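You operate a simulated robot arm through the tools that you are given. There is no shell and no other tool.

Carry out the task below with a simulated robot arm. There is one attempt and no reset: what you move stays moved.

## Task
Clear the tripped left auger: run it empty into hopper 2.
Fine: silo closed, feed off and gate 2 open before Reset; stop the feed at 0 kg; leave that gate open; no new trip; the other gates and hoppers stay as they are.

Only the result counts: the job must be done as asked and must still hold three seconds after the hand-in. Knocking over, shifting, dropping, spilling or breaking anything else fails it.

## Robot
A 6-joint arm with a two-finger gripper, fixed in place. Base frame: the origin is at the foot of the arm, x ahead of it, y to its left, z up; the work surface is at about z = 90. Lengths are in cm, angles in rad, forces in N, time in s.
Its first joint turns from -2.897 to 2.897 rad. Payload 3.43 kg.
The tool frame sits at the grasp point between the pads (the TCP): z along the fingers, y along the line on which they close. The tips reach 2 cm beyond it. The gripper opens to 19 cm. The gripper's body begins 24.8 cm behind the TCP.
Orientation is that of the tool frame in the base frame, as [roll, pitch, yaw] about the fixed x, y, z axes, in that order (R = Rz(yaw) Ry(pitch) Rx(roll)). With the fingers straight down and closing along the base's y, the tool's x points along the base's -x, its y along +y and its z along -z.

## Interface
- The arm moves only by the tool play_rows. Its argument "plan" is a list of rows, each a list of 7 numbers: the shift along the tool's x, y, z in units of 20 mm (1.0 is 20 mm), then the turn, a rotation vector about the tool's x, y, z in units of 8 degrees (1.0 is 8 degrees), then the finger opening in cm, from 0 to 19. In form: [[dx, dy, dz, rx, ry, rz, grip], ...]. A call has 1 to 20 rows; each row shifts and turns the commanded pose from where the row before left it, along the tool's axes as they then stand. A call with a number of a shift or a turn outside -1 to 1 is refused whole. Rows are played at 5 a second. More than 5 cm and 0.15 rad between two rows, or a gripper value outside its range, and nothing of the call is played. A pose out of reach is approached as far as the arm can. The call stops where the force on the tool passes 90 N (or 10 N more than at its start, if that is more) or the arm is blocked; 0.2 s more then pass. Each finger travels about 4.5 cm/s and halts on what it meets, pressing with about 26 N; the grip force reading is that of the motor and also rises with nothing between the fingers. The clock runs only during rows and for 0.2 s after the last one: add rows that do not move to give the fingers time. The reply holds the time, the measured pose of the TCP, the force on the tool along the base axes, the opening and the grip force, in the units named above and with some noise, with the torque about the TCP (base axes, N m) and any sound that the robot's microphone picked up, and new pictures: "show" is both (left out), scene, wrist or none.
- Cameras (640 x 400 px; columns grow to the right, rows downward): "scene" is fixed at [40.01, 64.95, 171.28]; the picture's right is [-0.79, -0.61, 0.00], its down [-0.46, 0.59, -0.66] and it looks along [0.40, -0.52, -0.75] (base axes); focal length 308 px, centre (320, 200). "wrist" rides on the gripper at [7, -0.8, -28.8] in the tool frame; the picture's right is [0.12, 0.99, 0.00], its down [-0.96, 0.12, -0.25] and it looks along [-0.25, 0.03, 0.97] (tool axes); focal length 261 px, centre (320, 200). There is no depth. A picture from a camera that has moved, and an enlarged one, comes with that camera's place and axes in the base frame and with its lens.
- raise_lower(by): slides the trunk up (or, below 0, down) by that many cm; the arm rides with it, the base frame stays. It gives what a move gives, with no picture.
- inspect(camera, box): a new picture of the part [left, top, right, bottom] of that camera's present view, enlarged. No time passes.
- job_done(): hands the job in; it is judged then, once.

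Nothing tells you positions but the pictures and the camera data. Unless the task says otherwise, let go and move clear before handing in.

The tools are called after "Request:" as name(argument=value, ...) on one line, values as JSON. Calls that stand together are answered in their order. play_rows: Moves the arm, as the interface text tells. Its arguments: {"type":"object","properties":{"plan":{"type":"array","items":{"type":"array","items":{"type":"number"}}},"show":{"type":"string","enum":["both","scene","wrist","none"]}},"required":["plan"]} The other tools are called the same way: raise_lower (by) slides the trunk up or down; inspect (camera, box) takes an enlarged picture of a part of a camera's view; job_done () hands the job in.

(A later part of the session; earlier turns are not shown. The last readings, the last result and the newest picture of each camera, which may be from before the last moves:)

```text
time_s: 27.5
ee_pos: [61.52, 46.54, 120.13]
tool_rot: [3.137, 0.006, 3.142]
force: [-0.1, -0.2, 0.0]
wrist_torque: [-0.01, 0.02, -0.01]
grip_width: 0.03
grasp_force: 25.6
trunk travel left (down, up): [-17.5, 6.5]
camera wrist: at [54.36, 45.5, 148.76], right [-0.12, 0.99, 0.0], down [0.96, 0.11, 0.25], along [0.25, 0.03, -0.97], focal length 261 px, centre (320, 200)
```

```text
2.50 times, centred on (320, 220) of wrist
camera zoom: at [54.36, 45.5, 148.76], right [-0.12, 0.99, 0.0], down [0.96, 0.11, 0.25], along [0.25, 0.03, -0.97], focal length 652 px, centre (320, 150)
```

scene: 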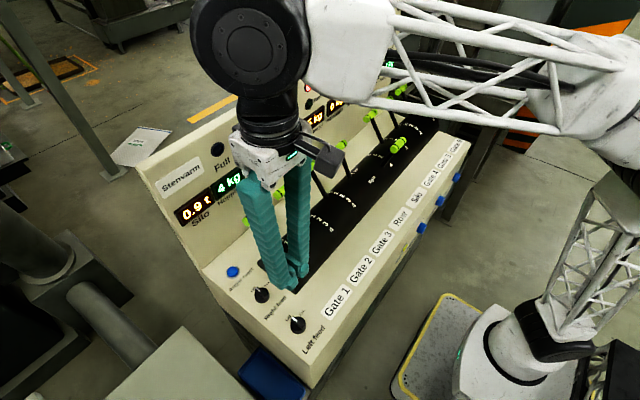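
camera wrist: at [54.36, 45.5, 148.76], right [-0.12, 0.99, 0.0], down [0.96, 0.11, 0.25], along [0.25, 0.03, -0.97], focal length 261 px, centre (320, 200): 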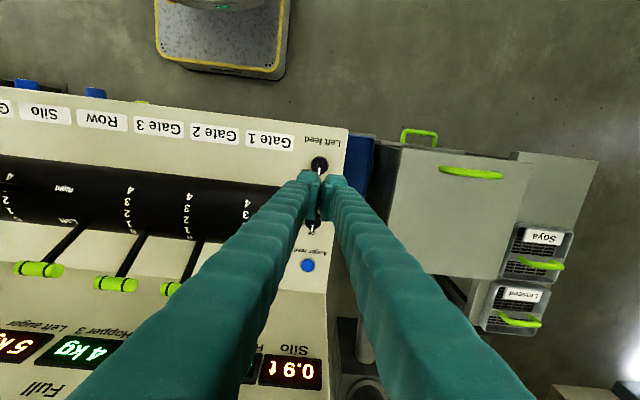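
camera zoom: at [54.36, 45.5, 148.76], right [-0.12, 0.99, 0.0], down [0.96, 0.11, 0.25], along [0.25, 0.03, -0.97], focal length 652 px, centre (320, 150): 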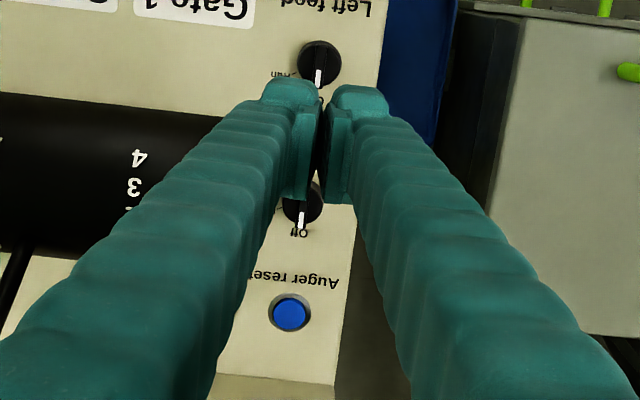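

Left feed is confirmed Off. Next is the silo lever near (69, -14, 104), so I'll travel over there at a safe height.

Request:
play_rows(plan=[[0.3, -1, -0.2, 0, 0, 0, 0], [0.3, -1, -0.2, 0, 0, 0, 0], [0.3, -1, -0.2, 0, 0, 0, 0], [0.3, -1, -0.2, 0, 0, 0, 0], [0.3, -1, 0, 0, 0, 0, 0], [0.3, -1, 0, 0, 0, 0, 0], [0.3, -1, 0, 0, 0, 0, 0], [0.3, -1, 0, 0, 0, 0, 0], [0.3, -1, 0, 0, 0, 0, 0], [0.3, -1, 0, 0, 0, 0, 0], [0, -1, 0, 0, 0, 0, 0], [0, -1, 0, 0, 0, 0, 0], [0, -1, 0, 0, 0, 0, 0], [0, -1, 0, 0, 0, 0, 0], [0, -1, 0, 0, 0, 0, 0], [0, -1, 0, 0, 0, 0, 0], [0, -1, 0, 0, 0, 0, 0], [0, -1, 0, 0, 0, 0, 0], [0, -1, 0, 0, 0, 0, 0], [0, -1, 0, 0, 0, 0, 0]], show="none")

Request:
play_rows(plan=[[0, -1, 0, 0, 0, 0, 0], [0, -1, 0, 0, 0, 0, 0], [0, -1, 0, 0, 0, 0, 0], [0, -1, 0, 0, 0, 0, 0], [0, -1, 0, 0, 0, 0, 0], [0, -1, 0, 0, 0, 0, 0], [0, -1, 0, 0, 0, 0, 0], [0, -1, 0, 0, 0, 0, 0], [0, -1, 0, 0, 0, 0, 0], [0, 0, 0, 0, 0, 0, 0]])

Request:
inspect(camera="scene", box=[330, 80, 450, 190])

Request:
inspect(camera="wrist", box=[180, 120, 460, 320])

```text
time_s: 31.7
ee_pos: [55.46, 6.37, 121.43]
tool_rot: [3.137, 0.005, 3.14]
force: [0.4, -0.1, -0.3]
wrist_torque: [-0.07, 0.0, -0.01]
grip_width: 0.0
grasp_force: 25.4
trunk travel left (down, up): [-17.5, 6.5]
```

```text
time_s: 33.9
ee_pos: [55.3, -11.67, 121.24]
tool_rot: [3.136, 0.004, 3.141]
force: [0.5, -0.2, -0.7]
wrist_torque: [-0.02, 0.0, 0.05]
grip_width: 0.0
grasp_force: 26.3
trunk travel left (down, up): [-17.5, 6.5]
camera wrist: at [48.24, -12.62, 150.0], right [-0.12, 0.99, 0.0], down [0.96, 0.11, 0.25], along [0.25, 0.03, -0.97], focal length 261 px, centre (320, 200)
```

scene: 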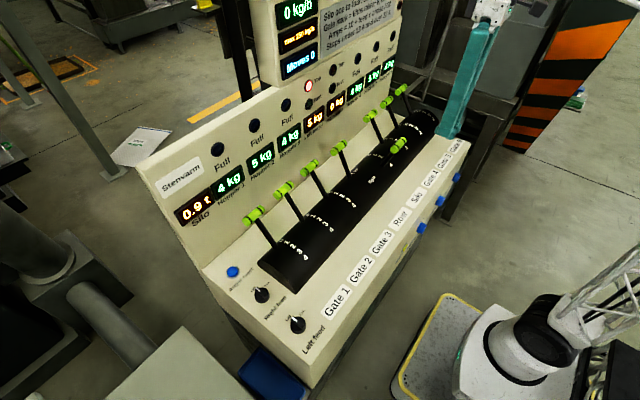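
wrist: 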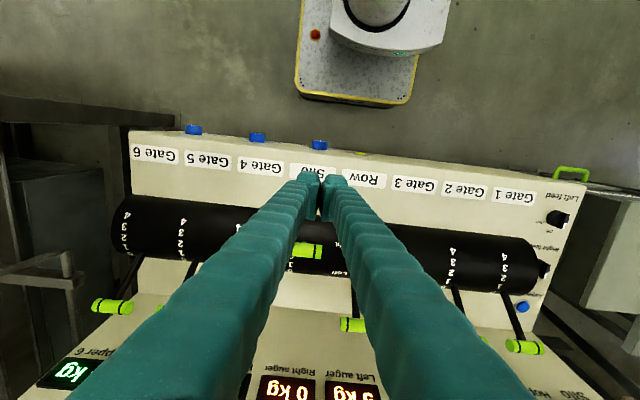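

```text
3.64 times, centred on (390, 135) of scene
camera zoom: at [40.01, 64.95, 171.28], right [-0.79, -0.61, 0.0], down [-0.46, 0.59, -0.66], along [0.4, -0.52, -0.75], focal length 1121 px, centre (66, 436)
```

zoom: 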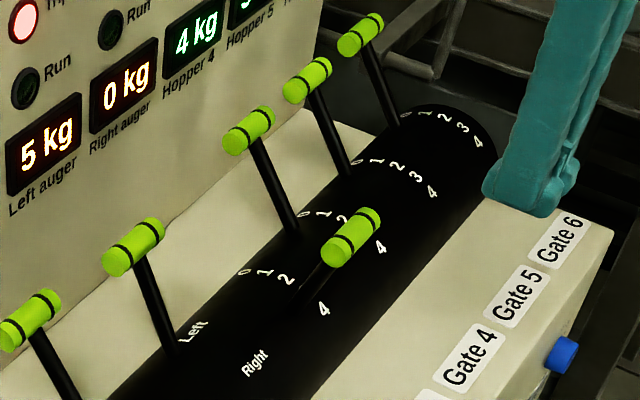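

```text
2.00 times, centred on (320, 220) of wrist
camera zoom: at [48.24, -12.62, 150.0], right [-0.12, 0.99, 0.0], down [0.96, 0.11, 0.25], along [0.25, 0.03, -0.97], focal length 521 px, centre (320, 160)
```

zoom: 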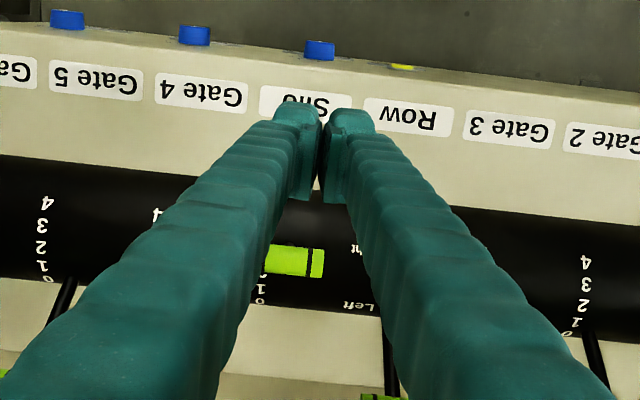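

The silo lever is at mark 3, with its handle centred near (68.5, -13.3, 108). I'll drop the closed fingers in front of it on the robot side, then push it away toward mark 0.

Request:
play_rows(plan=[[0, -0.8, 1, 0, 0, 0, 0], [0, 0, 1, 0, 0, 0, 0], [0, 0, 1, 0, 0, 0, 0], [0, 0, 1, 0, 0, 0, 0], [0, 0, 1, 0, 0, 0, 0], [0, 0, 1, 0, 0, 0, 0], [0, 0, 1, 0, 0, 0, 0], [-1, 0, 0, 0, 0, 0, 0], [-1, 0, 0, 0, 0, 0, 0], [0, 0, 0, 0, 0, 0, 0]])

Request:
inspect(camera="scene", box=[330, 80, 450, 190])

Request:
inspect(camera="wrist", box=[220, 120, 420, 280])

```text
time_s: 36.1
ee_pos: [59.47, -13.17, 107.3]
tool_rot: [3.138, 0.006, 3.142]
force: [-0.9, -0.4, 0.0]
wrist_torque: [0.05, 0.01, -0.01]
grip_width: 0.0
grasp_force: 25.9
trunk travel left (down, up): [-17.5, 6.5]
camera wrist: at [52.31, -14.13, 136.07], right [-0.12, 0.99, 0.0], down [0.96, 0.11, 0.25], along [0.25, 0.03, -0.97], focal length 261 px, centre (320, 200)
```

scene: 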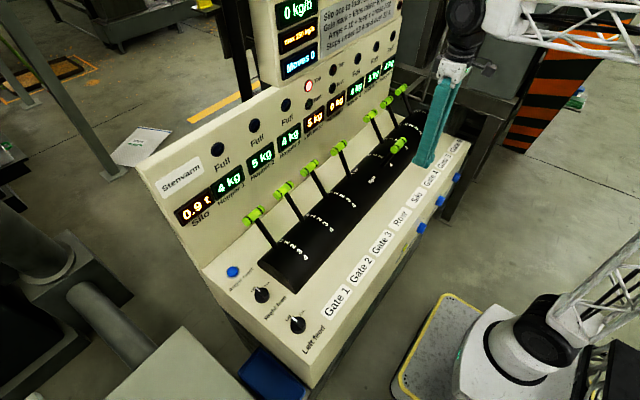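
wrist: 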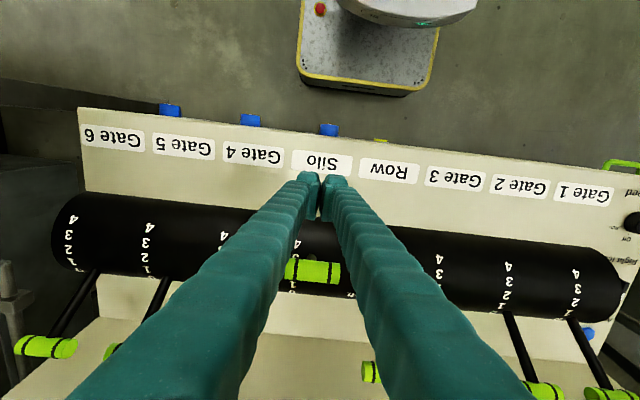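

```text
3.64 times, centred on (390, 135) of scene
camera zoom: at [40.01, 64.95, 171.28], right [-0.79, -0.61, 0.0], down [-0.46, 0.59, -0.66], along [0.4, -0.52, -0.75], focal length 1121 px, centre (66, 436)
```

zoom: 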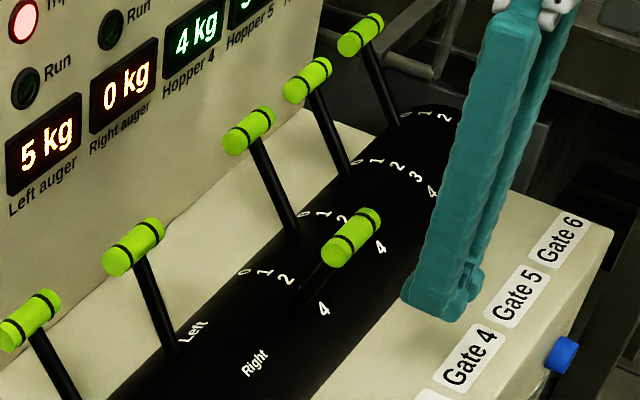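

```text
2.50 times, centred on (320, 200) of wrist
camera zoom: at [52.31, -14.13, 136.07], right [-0.12, 0.99, 0.0], down [0.96, 0.11, 0.25], along [0.25, 0.03, -0.97], focal length 652 px, centre (320, 200)
```

zoom: 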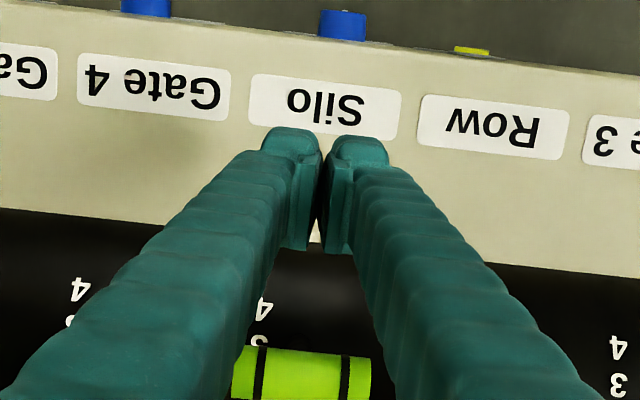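

Request:
play_rows(plan=[[-1, 0, 0.2, 0, 0, 0, 0], [-1, 0, 0, 0, 0, 0, 0], [-1, 0, 0, 0, 0, 0, 0], [-1, 0, 0, 0, 0, 0, 0], [-1, 0, 0, 0, 0, 0, 0], [-1, 0, 0, 0, 0, 0, 0], [-1, 0, 0, 0, 0, 0, 0], [-1, 0, 0, 0, 0, 0, 0], [-1, 0, 0, 0, 0, 0, 0], [0, 0, 0, 0, 0, 0, 0]])

Request:
inspect(camera="scene", box=[330, 80, 450, 190])

```text
time_s: 38.3
ee_pos: [77.51, -13.3, 107.06]
tool_rot: [3.136, 0.004, 3.141]
force: [0.9, -0.4, 0.4]
wrist_torque: [-0.05, 0.01, 0.0]
grip_width: 0.0
grasp_force: 34.6
trunk travel left (down, up): [-17.5, 6.5]
camera wrist: at [70.39, -14.15, 135.8], right [-0.12, 0.99, 0.0], down [0.96, 0.11, 0.25], along [0.25, 0.03, -0.97], focal length 261 px, centre (320, 200)
```

scene: 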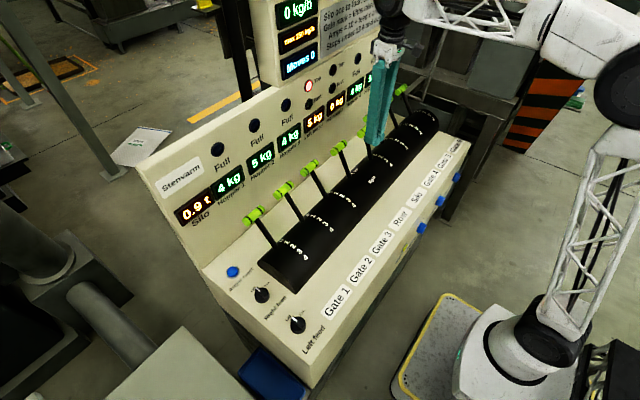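
wrist: 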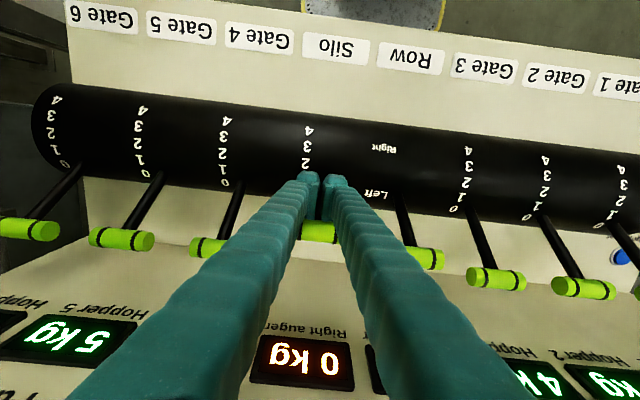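

```text
3.64 times, centred on (390, 135) of scene
camera zoom: at [40.01, 64.95, 171.28], right [-0.79, -0.61, 0.0], down [-0.46, 0.59, -0.66], along [0.4, -0.52, -0.75], focal length 1121 px, centre (66, 436)
```

zoom: 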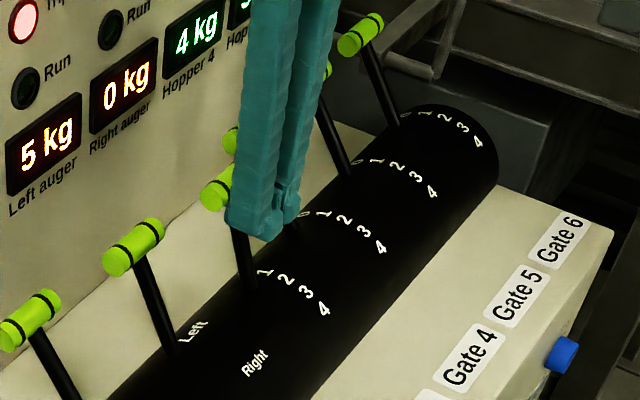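

Request:
play_rows(plan=[[-1, 0, 0, 0, 0, 0, 0], [-0.5, 0, 0, 0, 0, 0, 0], [-0.5, 0, 0, 0, 0, 0, 0], [-0.3, 0, 0, 0, 0, 0, 0], [0, 0, 0, 0, 0, 0, 0]])

Request:
inspect(camera="scene", box=[330, 80, 450, 190])

```text
time_s: 39.5
ee_pos: [82.07, -13.2, 107.02]
tool_rot: [3.137, 0.003, -3.14]
force: [-0.1, 0.1, 0.3]
wrist_torque: [0.01, 0.01, -0.02]
grip_width: 0.0
grasp_force: 34.0
trunk travel left (down, up): [-17.5, 6.5]
camera wrist: at [74.97, -14.16, 135.81], right [-0.12, 0.99, 0.0], down [0.96, 0.11, 0.25], along [0.25, 0.03, -0.97], focal length 261 px, centre (320, 200)
```

scene: 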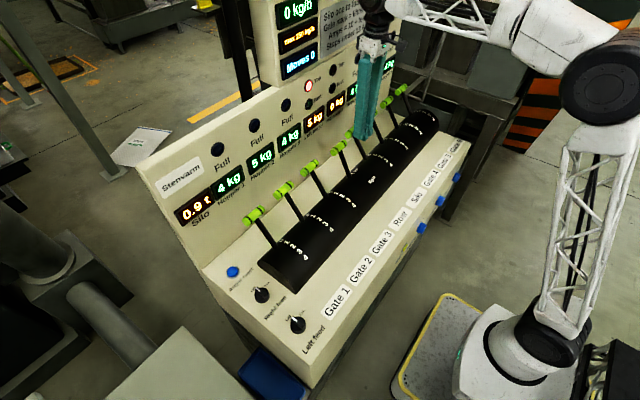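
wrist: 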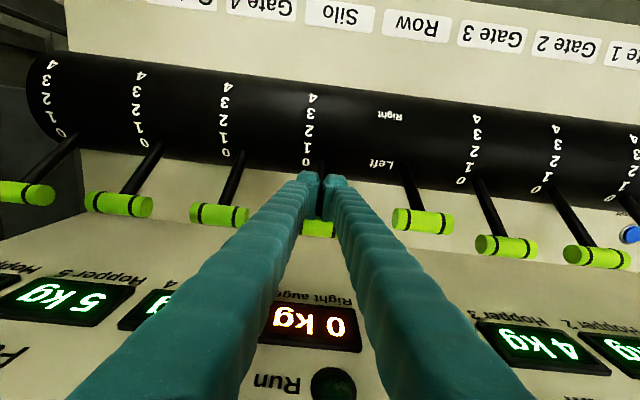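

```text
3.64 times, centred on (390, 135) of scene
camera zoom: at [40.01, 64.95, 171.28], right [-0.79, -0.61, 0.0], down [-0.46, 0.59, -0.66], along [0.4, -0.52, -0.75], focal length 1121 px, centre (66, 436)
```

zoom: 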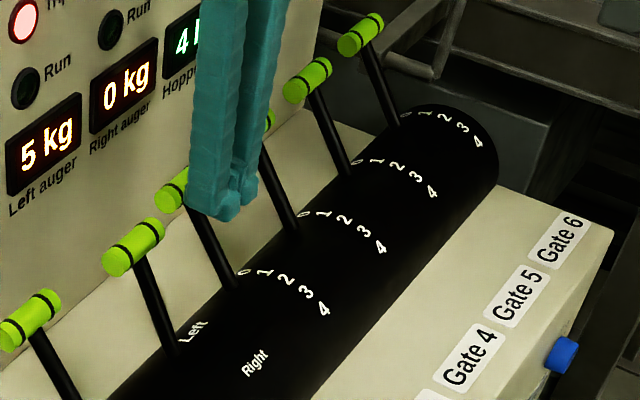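

The silo lever is now in line with the other levers at mark 0. I'll nudge it a few more millimetres to make sure it is against the stop.

Request:
play_rows(plan=[[-0.2, 0, 0, 0, 0, 0, 0], [-0.15, 0, 0, 0, 0, 0, 0], [0, 0, 0, 0, 0, 0, 0]], show="none")

```text
time_s: 40.3
ee_pos: [82.78, -13.2, 107.14]
tool_rot: [3.136, 0.006, -3.142]
force: [-12.7, 1.2, -0.1]
wrist_torque: [0.02, 0.16, 0.02]
grip_width: 0.61
grasp_force: 34.1
trunk travel left (down, up): [-17.5, 6.5]
```

The end stop is felt (about 13 N). Now I'll back off and check the silo lever.

Request:
play_rows(plan=[[0.5, 0, 0, 0, 0, 0, 0], [1, 0, 0, 0, 0, 0, 0], [1, 0, 0, 0, 0, 0, 0], [1, 0, 0, 0, 0, 0, 0], [1, 0, 0, 0, 0, 0, 0], [1, 0, -1, 0, 0, 0, 0], [1, 0, -1, 0, 0, 0, 0], [1, 0, -1, 0, 0, 0, 0], [1, 0, -1, 0, 0, 0, 0], [1, 0, -1, 0, 0, 0, 0], [0, 0, -1, 0, 0, 0, 0], [0, 0, -1, 0, 0, 0, 0], [0, 0, 0, 0, 0, 0, 0]])

Request:
inspect(camera="scene", box=[330, 80, 450, 190])

Request:
inspect(camera="scene", box=[240, 120, 360, 230])

```text
time_s: 43.1
ee_pos: [63.82, -13.2, 120.9]
tool_rot: [3.136, 0.006, -3.14]
force: [-0.3, 0.0, -0.5]
wrist_torque: [0.0, -0.03, 0.0]
grip_width: 0.0
grasp_force: 34.1
trunk travel left (down, up): [-17.5, 6.5]
camera wrist: at [56.59, -14.25, 149.65], right [-0.12, 0.99, 0.0], down [0.96, 0.11, 0.25], along [0.25, 0.03, -0.97], focal length 261 px, centre (320, 200)
```

scene: 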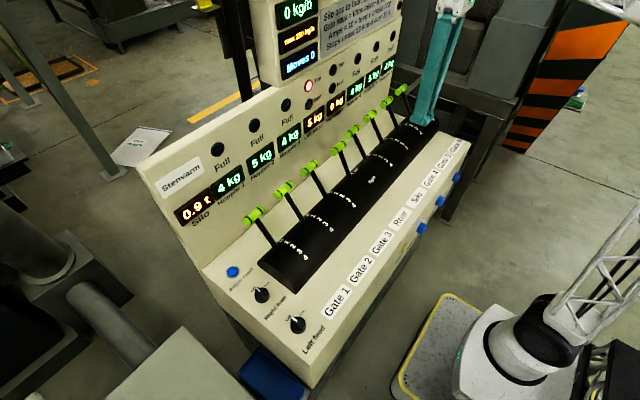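
wrist: 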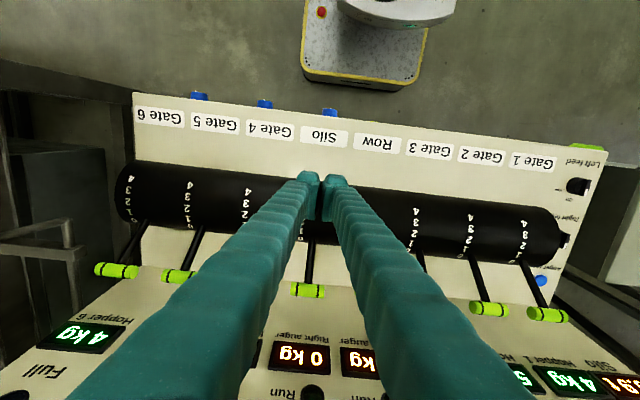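

```text
3.64 times, centred on (390, 135) of scene
camera zoom: at [40.01, 64.95, 171.28], right [-0.79, -0.61, 0.0], down [-0.46, 0.59, -0.66], along [0.4, -0.52, -0.75], focal length 1121 px, centre (66, 436)
```

zoom: 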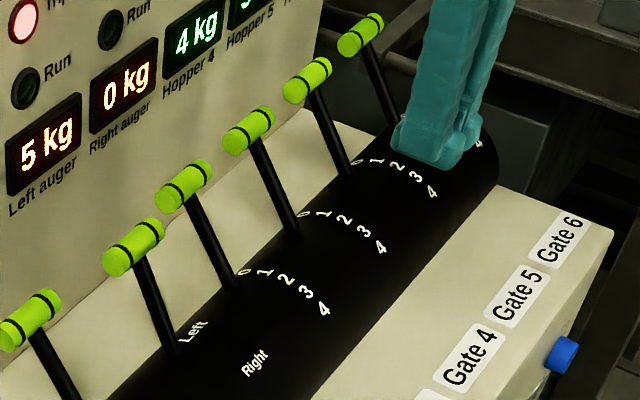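

```text
3.64 times, centred on (300, 175) of scene
camera zoom: at [40.01, 64.95, 171.28], right [-0.79, -0.61, 0.0], down [-0.46, 0.59, -0.66], along [0.4, -0.52, -0.75], focal length 1121 px, centre (393, 291)
```

zoom: 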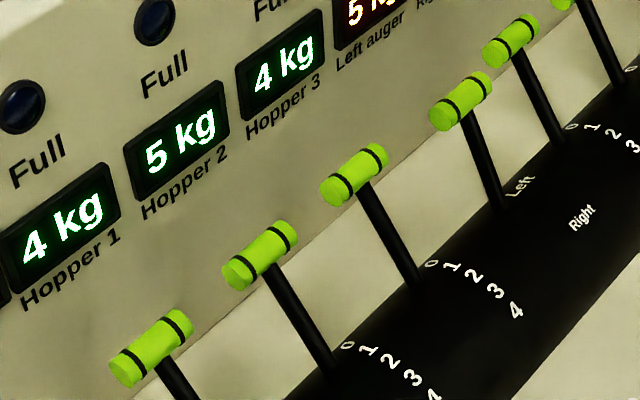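

The silo is closed at 0 and the left feed is off. Now gate 2, whose handle is near (86.0, 22.8, 105): I'll travel over and turn the gripper 90° so one finger can hook behind the handle.

Request:
play_rows(plan=[[-0.17, 1, -0.11, 0, 0, 0, 1], [-0.17, 1, -0.11, 0, 0, 0, 2], [-0.17, 1, -0.11, 0, 0, 0, 3], [-0.17, 1, -0.11, 0, 0, 0, 4], [-0.17, 1, -0.11, 0, 0, 0, 5], [-0.17, 1, -0.11, 0, 0, 0, 6], [-0.17, 1, -0.11, 0, 0, 0, 7], [-0.17, 1, -0.11, 0, 0, 0, 8], [-0.17, 1, -0.11, 0, 0, 0, 9], [-0.17, 1, -0.11, 0, 0, 0, 10], [-0.17, 1, -0.11, 0, 0, 0, 10], [-0.17, 1, -0.11, 0, 0, 0, 10], [-0.17, 1, -0.11, 0, 0, 0, 10], [-0.17, 1, -0.11, 0, 0, 0, 10], [-0.17, 1, -0.11, 0, 0, 0, 10], [-0.17, 1, -0.11, 0, 0, 0, 10], [-0.17, 1, -0.11, 0, 0, 0, 10], [-0.17, 0.95, -0.11, 0, 0, 0, 10]], show="none")

Request:
play_rows(plan=[[0, 0, 0, 0, 0, 1, 10], [0, 0, 0, 0, 0, 1, 10], [0, 0, 0, 0, 0, 1, 10], [0, 0, 0, 0, 0, 1, 10], [0, 0, 0, 0, 0, 1, 10], [0, 0, 0, 0, 0, 1, 10], [0, 0, 0, 0, 0, 1, 10], [0, 0, 0, 0, 0, 1, 10], [0, 0, 0, 0, 0, 1, 10], [0, 0, 0, 0, 0, 1, 10], [0, 0, 0, 0, 0, 1, 10], [0, 0, 0, 0, 0, 0.25, 10], [0, 0, 0, -0.95, 0, 0, 10], [0, 0, 0, -0.95, 0, 0, 10], [0, 0, 0, 0, 0, 0, 10]])

```text
time_s: 46.9
ee_pos: [69.84, 22.68, 125.03]
tool_rot: [3.136, 0.005, 3.14]
force: [0.2, 0.3, -0.7]
wrist_torque: [0.02, 0.01, 0.02]
grip_width: 9.98
grasp_force: 0.2
trunk travel left (down, up): [-17.5, 6.5]
```

```text
time_s: 50.1
ee_pos: [69.96, 22.63, 125.09]
tool_rot: [2.868, -0.005, 1.571]
force: [-0.3, -0.1, 0.6]
wrist_torque: [0.07, -0.05, 0.03]
grip_width: 10.01
grasp_force: 0.2
trunk travel left (down, up): [-17.5, 6.5]
camera wrist: at [61.32, 29.54, 152.69], right [0.96, 0.12, 0.27], down [0.04, -0.96, 0.26], along [0.29, -0.24, -0.93], focal length 261 px, centre (320, 200)
```

scene: 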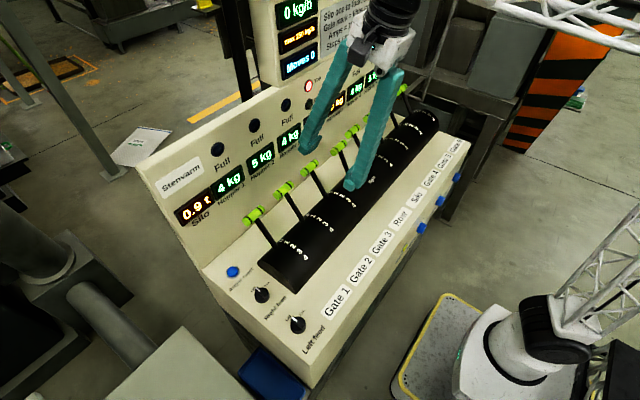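
wrist: 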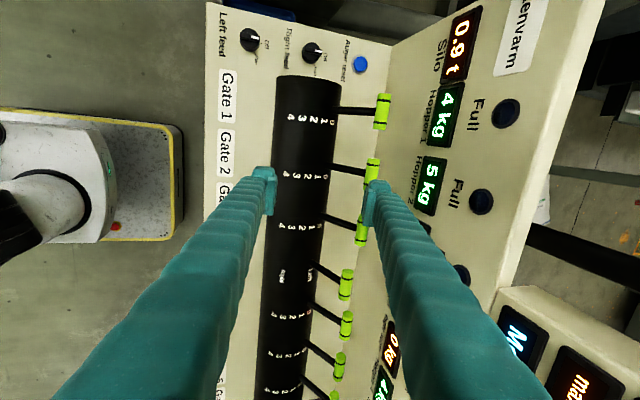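

Request:
play_rows(plan=[[0, 1, 0.2, 0, 0, 0, 10], [0, 1, 0.55, 0, 0, 0, 10], [0, 0.9, 1, 0, 0, 0, 10], [0, 0.5, 1, 0, 0, 0, 10], [-0.05, 0.29, 1, 0, 0, 0, 10], [0, 0, 1, 0, 0, 0, 10], [0, 0, 1, 0, 0, 0, 10], [0, 0, 1, 0, 0, 0, 10], [0, 0, 0, 0, 0, 0, 10]])

Request:
inspect(camera="scene", box=[240, 120, 380, 240])

Request:
inspect(camera="wrist", box=[240, 100, 440, 260])

```text
time_s: 52.1
ee_pos: [80.54, 22.47, 114.07]
tool_rot: [2.869, -0.005, 1.57]
force: [-0.1, 0.8, 0.7]
wrist_torque: [-0.04, 0.04, 0.01]
grip_width: 9.98
grasp_force: 0.1
trunk travel left (down, up): [-17.5, 6.5]
camera wrist: at [72.08, 29.45, 141.6], right [0.96, 0.12, 0.27], down [0.04, -0.96, 0.27], along [0.29, -0.24, -0.93], focal length 261 px, centre (320, 200)
```

scene: 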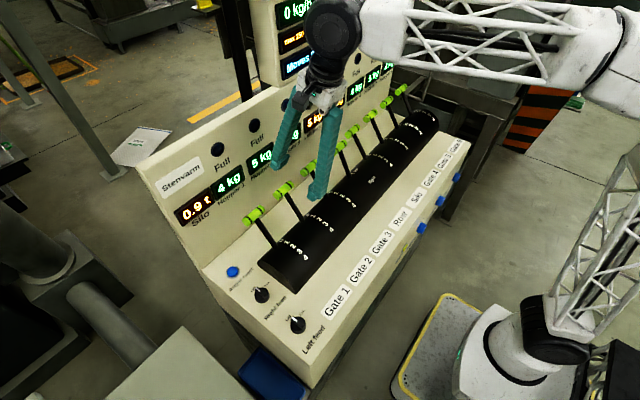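
wrist: 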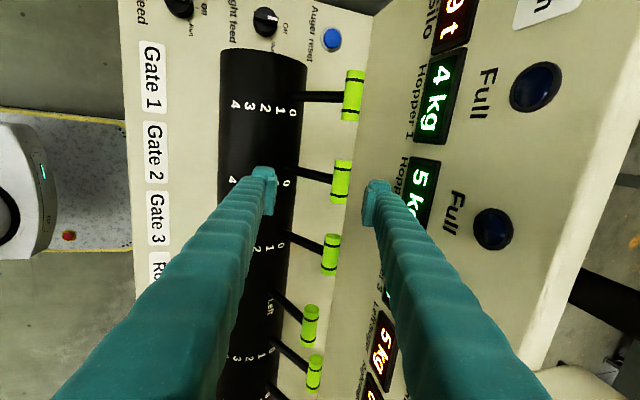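

```text
3.33 times, centred on (310, 180) of scene
camera zoom: at [40.01, 64.95, 171.28], right [-0.79, -0.61, 0.0], down [-0.46, 0.59, -0.66], along [0.4, -0.52, -0.75], focal length 1028 px, centre (353, 267)
```

zoom: 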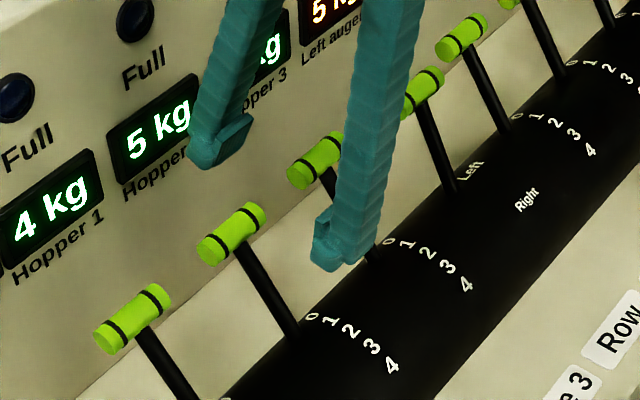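

```text
2.50 times, centred on (340, 180) of wrist
camera zoom: at [72.08, 29.45, 141.6], right [0.96, 0.12, 0.27], down [0.04, -0.96, 0.27], along [0.29, -0.24, -0.93], focal length 652 px, centre (270, 250)
```

zoom: 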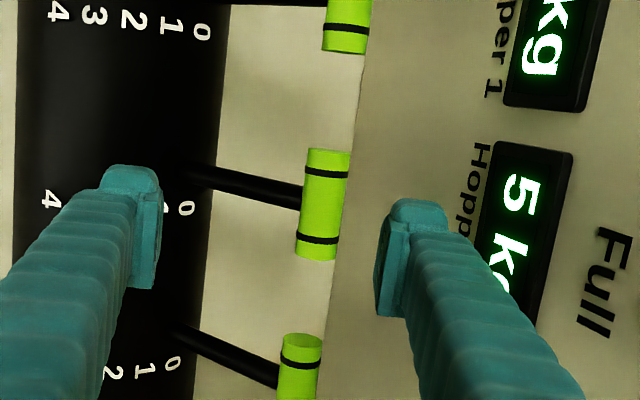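

Request:
play_rows(plan=[[0, 0.2, 0.5, 0, 0, 0, 10], [0, 0, 1, 0, 0, 0, 10], [0, 0, 1, 0, 0, 0, 10], [0, 0, 1, 0, 0, 0, 10], [0, 0, 1, 0, 0, 0, 10], [0, 0, 0.4, 0, 0, 0, 10], [0, 0, 0, 0, 0, 0, 10]])

Request:
inspect(camera="scene", box=[240, 120, 380, 240])

Request:
inspect(camera="wrist", box=[240, 100, 440, 260])

```text
time_s: 53.7
ee_pos: [83.64, 22.67, 104.72]
tool_rot: [2.871, -0.005, 1.57]
force: [-1.0, -0.1, -0.6]
wrist_torque: [0.0, 0.03, 0.0]
grip_width: 9.99
grasp_force: 0.1
trunk travel left (down, up): [-17.5, 6.5]
camera wrist: at [75.1, 29.59, 132.21], right [0.96, 0.12, 0.27], down [0.04, -0.96, 0.27], along [0.29, -0.24, -0.93], focal length 261 px, centre (320, 200)
```

scene: 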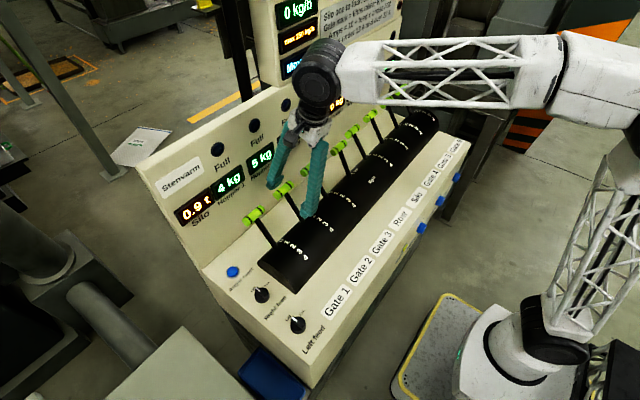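
wrist: 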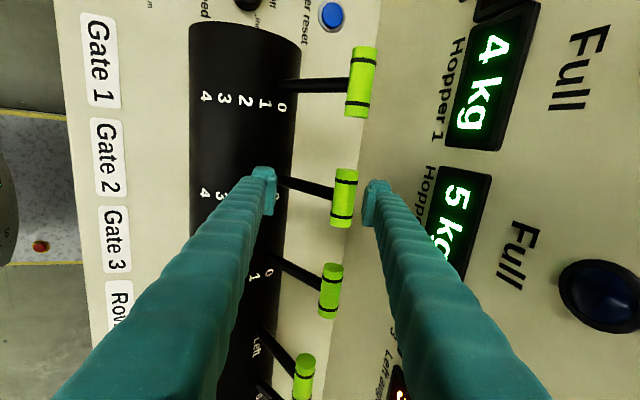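

```text
3.33 times, centred on (310, 180) of scene
camera zoom: at [40.01, 64.95, 171.28], right [-0.79, -0.61, 0.0], down [-0.46, 0.59, -0.66], along [0.4, -0.52, -0.75], focal length 1028 px, centre (353, 267)
```

zoom: 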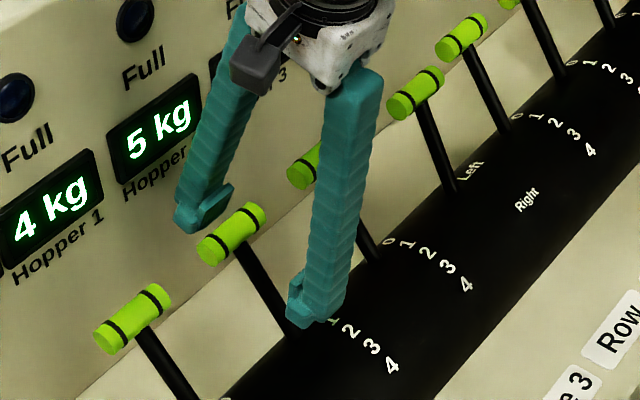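

```text
2.50 times, centred on (340, 180) of wrist
camera zoom: at [75.1, 29.59, 132.21], right [0.96, 0.12, 0.27], down [0.04, -0.96, 0.27], along [0.29, -0.24, -0.93], focal length 652 px, centre (270, 250)
```

zoom: 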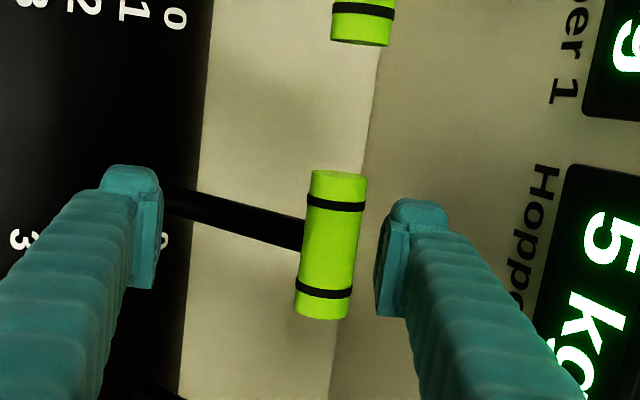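

The far finger is behind the gate 2 handle with clearance on both sides. Now I'll pull it toward the robot in steps.

Request:
play_rows(plan=[[0, -0.5, -0.14, 0, 0, 0, 10], [0, -0.963, -0.27, 0, 0, 0, 10], [0, -0.963, -0.27, 0, 0, 0, 10], [0, -0.963, -0.27, 0, 0, 0, 10], [0, -0.963, -0.27, 0, 0, 0, 10], [0, -0.963, -0.27, 0, 0, 0, 10], [0, -0.963, -0.27, 0, 0, 0, 10], [0, -0.963, -0.27, 0, 0, 0, 10], [0, -0.963, -0.27, 0, 0, 0, 10], [0, 0, 0, 0, 0, 0, 10]])

Request:
inspect(camera="scene", box=[240, 120, 380, 240])

Request:
inspect(camera="wrist", box=[240, 100, 440, 260])

```text
time_s: 55.9
ee_pos: [66.5, 22.62, 104.82]
tool_rot: [2.871, -0.006, 1.571]
force: [0.3, -0.6, -0.3]
wrist_torque: [0.02, -0.01, 0.03]
grip_width: 10.0
grasp_force: 0.1
trunk travel left (down, up): [-17.5, 6.5]
camera wrist: at [58.06, 29.58, 132.31], right [0.96, 0.12, 0.27], down [0.04, -0.96, 0.27], along [0.29, -0.24, -0.93], focal length 261 px, centre (320, 200)
```

scene: 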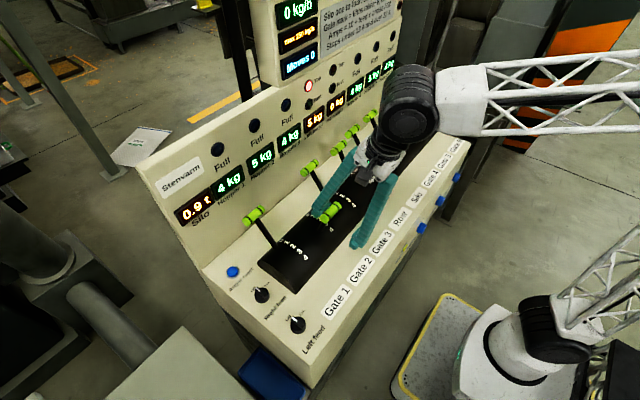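
wrist: 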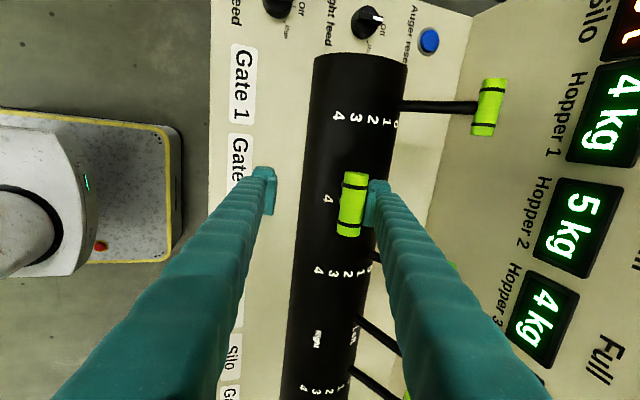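

```text
3.33 times, centred on (310, 180) of scene
camera zoom: at [40.01, 64.95, 171.28], right [-0.79, -0.61, 0.0], down [-0.46, 0.59, -0.66], along [0.4, -0.52, -0.75], focal length 1028 px, centre (353, 267)
```

zoom: 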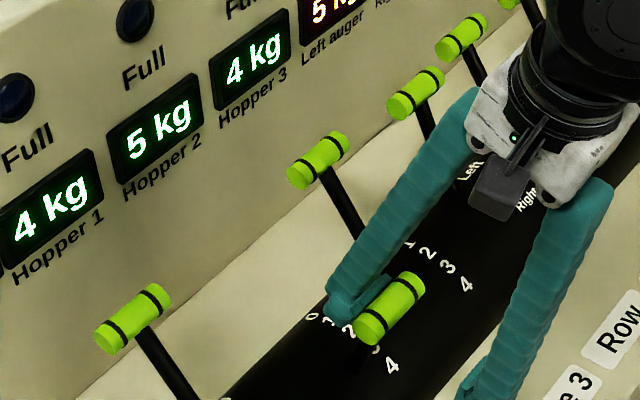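

```text
2.50 times, centred on (340, 180) of wrist
camera zoom: at [58.06, 29.58, 132.31], right [0.96, 0.12, 0.27], down [0.04, -0.96, 0.27], along [0.29, -0.24, -0.93], focal length 652 px, centre (270, 250)
```

zoom: 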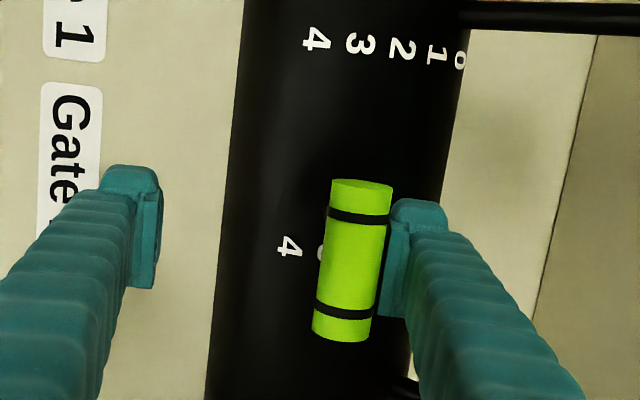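

Request:
play_rows(plan=[[0, -0.963, -0.27, 0, 0, 0, 10], [0, -0.963, -0.27, 0, 0, 0, 10], [0, -0.48, -0.135, 0, 0, 0, 10], [0, 0, 0, 0, 0, 0, 10]])

Request:
inspect(camera="scene", box=[240, 120, 380, 240])

Request:
inspect(camera="wrist", box=[240, 100, 440, 260])

```text
time_s: 56.9
ee_pos: [61.5, 22.79, 104.79]
tool_rot: [2.871, -0.006, 1.573]
force: [0.0, -0.6, -0.5]
wrist_torque: [-0.02, 0.02, 0.0]
grip_width: 9.97
grasp_force: 0.0
trunk travel left (down, up): [-17.5, 6.5]
camera wrist: at [53.07, 29.61, 132.35], right [0.96, 0.12, 0.27], down [0.04, -0.96, 0.26], along [0.29, -0.24, -0.93], focal length 261 px, centre (320, 200)
```

scene: 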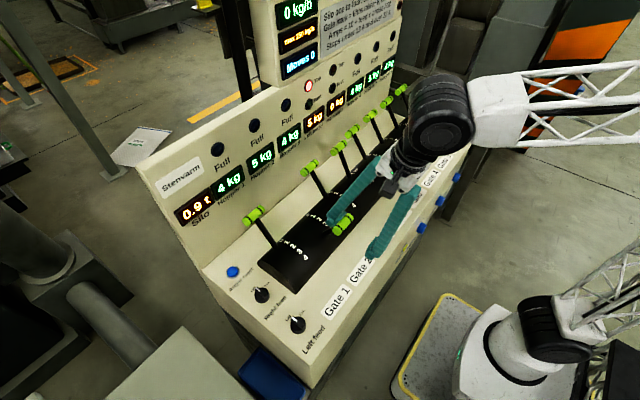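
wrist: 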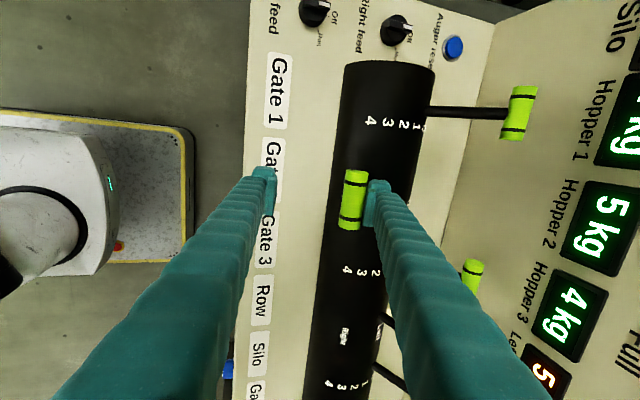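

```text
3.33 times, centred on (310, 180) of scene
camera zoom: at [40.01, 64.95, 171.28], right [-0.79, -0.61, 0.0], down [-0.46, 0.59, -0.66], along [0.4, -0.52, -0.75], focal length 1028 px, centre (353, 267)
```

zoom: 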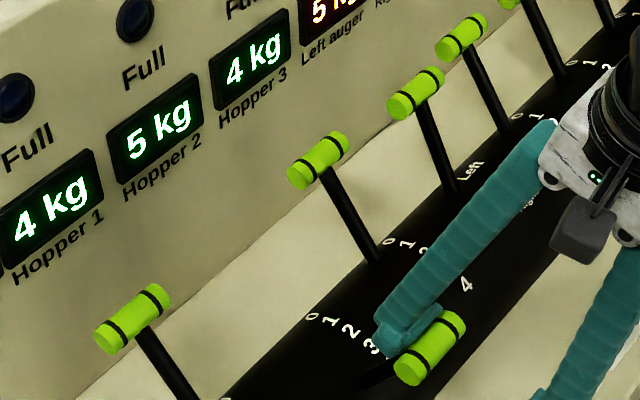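

```text
2.50 times, centred on (340, 180) of wrist
camera zoom: at [53.07, 29.61, 132.35], right [0.96, 0.12, 0.27], down [0.04, -0.96, 0.26], along [0.29, -0.24, -0.93], focal length 652 px, centre (270, 250)
```

zoom: 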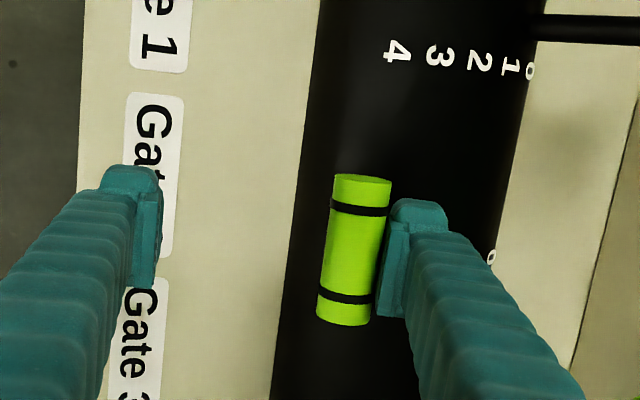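

Request:
play_rows(plan=[[0, -0.48, -0.135, 0, 0, 0, 10], [0, -0.24, -0.07, 0, 0, 0, 10], [0, -0.15, -0.04, 0, 0, 0, 10], [0, 0, 0, 0, 0, 0, 10]])

Request:
inspect(camera="scene", box=[240, 120, 380, 240])

```text
time_s: 57.9
ee_pos: [59.76, 22.73, 104.83]
tool_rot: [2.87, -0.007, 1.57]
force: [8.3, 2.1, 1.5]
wrist_torque: [-0.01, 0.0, 0.22]
grip_width: 10.53
grasp_force: 4.3
trunk travel left (down, up): [-17.5, 6.5]
camera wrist: at [51.28, 29.61, 132.35], right [0.96, 0.12, 0.27], down [0.04, -0.96, 0.26], along [0.29, -0.24, -0.93], focal length 261 px, centre (320, 200)
```

scene: 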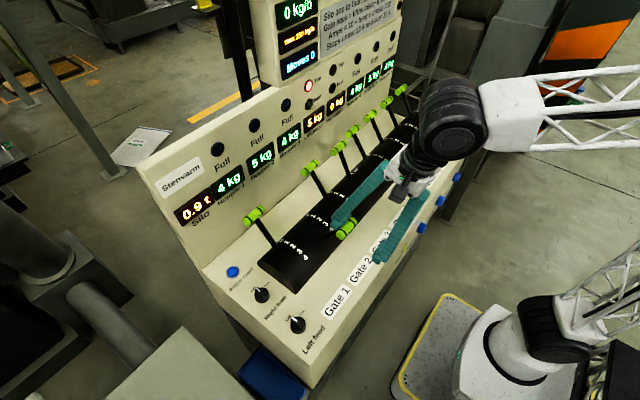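
wrist: 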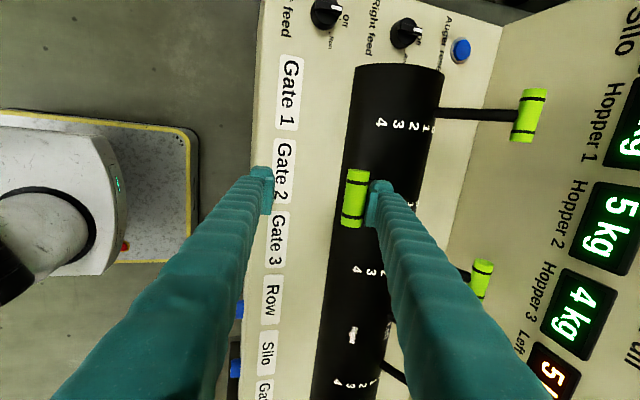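

```text
3.33 times, centred on (310, 180) of scene
camera zoom: at [40.01, 64.95, 171.28], right [-0.79, -0.61, 0.0], down [-0.46, 0.59, -0.66], along [0.4, -0.52, -0.75], focal length 1028 px, centre (353, 267)
```

zoom: 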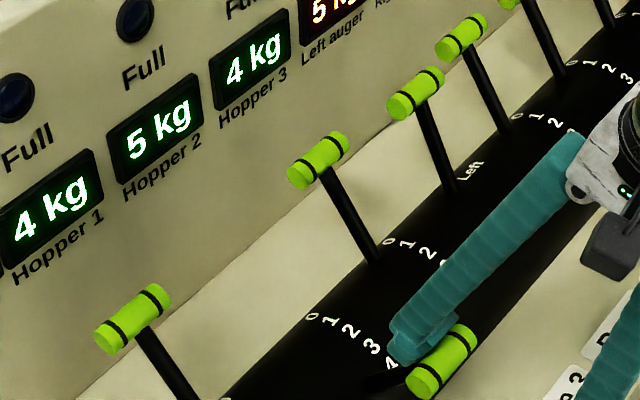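

Gate 2 is against its stop at mark 4. I'll back the finger off, lift clear, and check the lever.

Request:
play_rows(plan=[[0, 0.3, 0.08, 0, 0, 0, 10], [0, 0.3, 0.08, 0, 0, 0, 10], [0, 0, -1, 0, 0, 0, 10], [0, 0, -1, 0, 0, 0, 10], [0, 0, -1, 0, 0, 0, 10], [0, 0, -1, 0, 0, 0, 10], [0, 0, -1, 0, 0, 0, 10], [0, 0, -1, 0, 0, 0, 10], [0, 0, -1, 0, 0, 0, 10], [0, 0, -1, 0, 0, 0, 10], [0, 0, 0, 0, 0, 0, 10]])

Request:
inspect(camera="scene", box=[240, 120, 380, 280])

Request:
inspect(camera="wrist", box=[220, 80, 500, 260])

```text
time_s: 60.3
ee_pos: [56.8, 22.72, 120.28]
tool_rot: [2.871, -0.007, 1.572]
force: [0.0, -0.7, -0.1]
wrist_torque: [0.0, 0.04, 0.02]
grip_width: 9.99
grasp_force: 0.0
trunk travel left (down, up): [-17.5, 6.5]
camera wrist: at [48.18, 29.54, 147.74], right [0.96, 0.12, 0.27], down [0.04, -0.96, 0.27], along [0.29, -0.24, -0.93], focal length 261 px, centre (320, 200)
```

scene: 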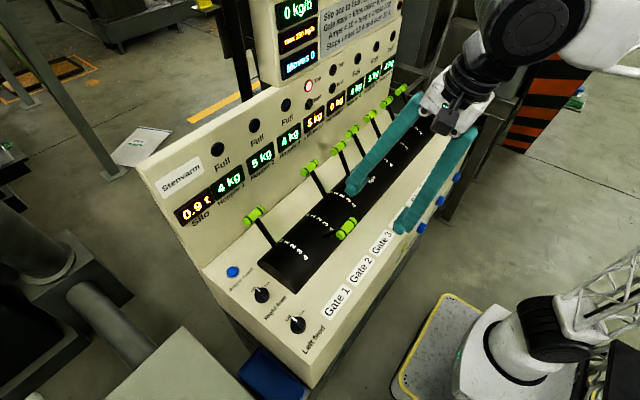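
wrist: 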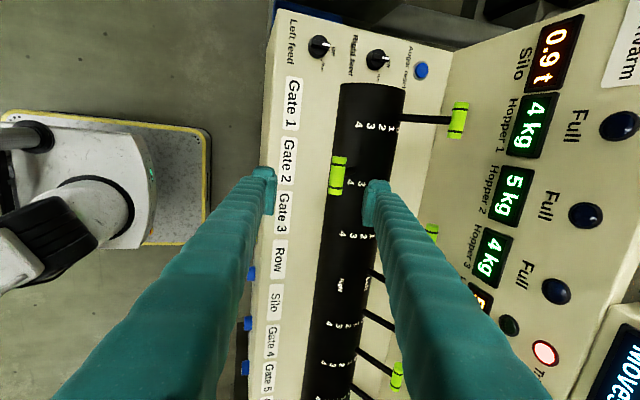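

```text
2.50 times, centred on (310, 200) of scene
camera zoom: at [40.01, 64.95, 171.28], right [-0.79, -0.61, 0.0], down [-0.46, 0.59, -0.66], along [0.4, -0.52, -0.75], focal length 771 px, centre (345, 200)
```

zoom: 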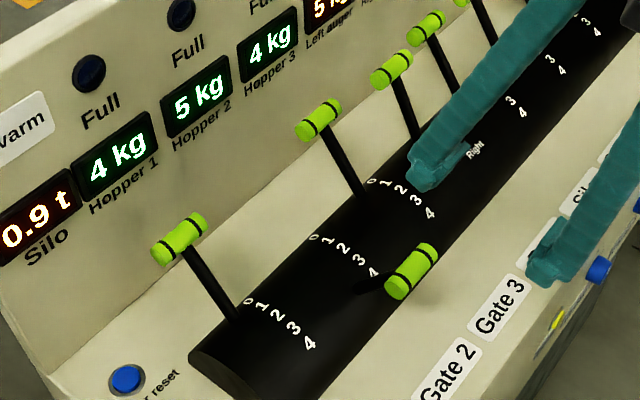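

```text
2.22 times, centred on (360, 170) of wrist
camera zoom: at [48.18, 29.54, 147.74], right [0.96, 0.12, 0.27], down [0.04, -0.96, 0.27], along [0.29, -0.24, -0.93], focal length 579 px, centre (231, 267)
```

zoom: 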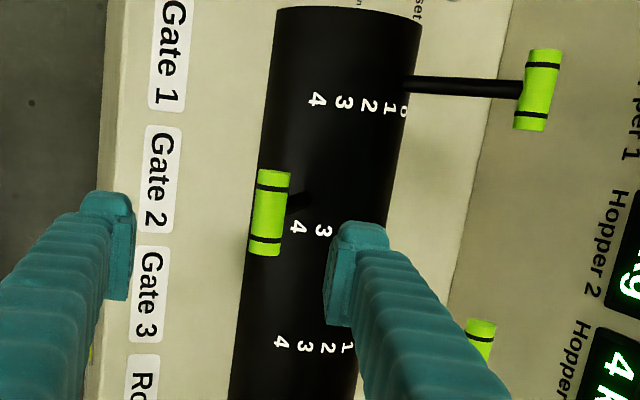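

Gate 2 is at mark 4 and everything else is unchanged. Next I'll go over the Auger reset button near (86.3, 46.3) with the fingers closed.

Request:
play_rows(plan=[[0.983, 0.73, 0.205, 0, 0, 0, 9], [0.983, 0.73, 0.205, 0, 0, 0, 8], [0.983, 0.73, 0.205, 0, 0, 0, 7], [0.983, 0.73, 0.205, 0, 0, 0, 6], [0.983, 0.73, 0.205, 0, 0, 0, 5], [0.983, 0.73, 0.205, 0, 0, 0, 4], [0.983, 0.73, 0.205, 0, 0, 0, 3], [0.983, 0.73, 0.205, 0, 0, 0, 2], [0.983, 0.73, 0.205, 0, 0, 0, 1], [0.983, 0.73, 0.205, 0, 0, 0, 0], [0.983, 0.73, 0.205, 0, 0, 0, 0], [0.983, 0.73, 0.205, 0, 0, 0, 0], [0, 0, 0, -1, 0, 0, 0], [0, 0, 0, 0, 0, 0, 0]])

Request:
inspect(camera="wrist", box=[240, 100, 480, 280])

```text
time_s: 63.3
ee_pos: [74.95, 46.2, 120.38]
tool_rot: [2.731, -0.006, 1.57]
force: [-0.4, 0.1, 1.1]
wrist_torque: [0.07, -0.01, 0.03]
grip_width: 0.04
grasp_force: 25.9
trunk travel left (down, up): [-17.5, 6.5]
camera wrist: at [62.64, 53.17, 146.46], right [0.91, 0.12, 0.4], down [0.01, -0.96, 0.27], along [0.41, -0.24, -0.88], focal length 261 px, centre (320, 200)
```

scene: 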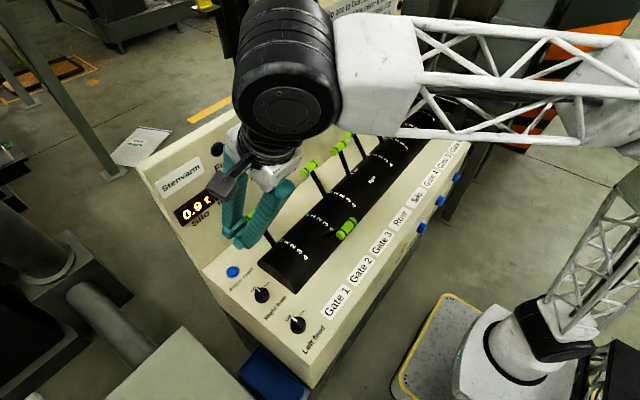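
wrist: 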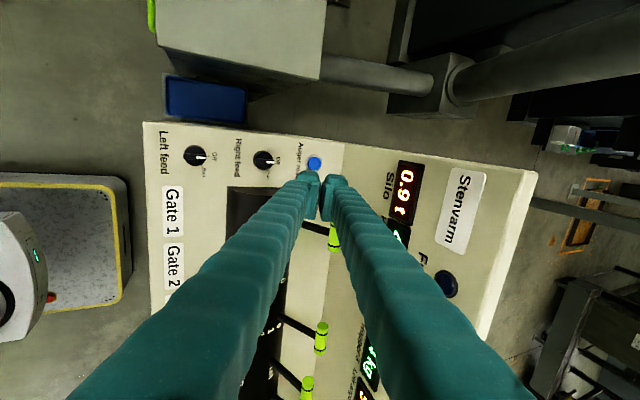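

```text
2.22 times, centred on (360, 190) of wrist
camera zoom: at [62.64, 53.17, 146.46], right [0.91, 0.12, 0.4], down [0.01, -0.96, 0.27], along [0.41, -0.24, -0.88], focal length 579 px, centre (231, 222)
```

zoom: 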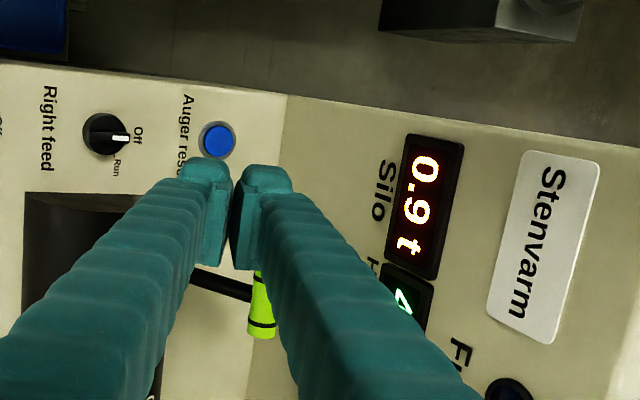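

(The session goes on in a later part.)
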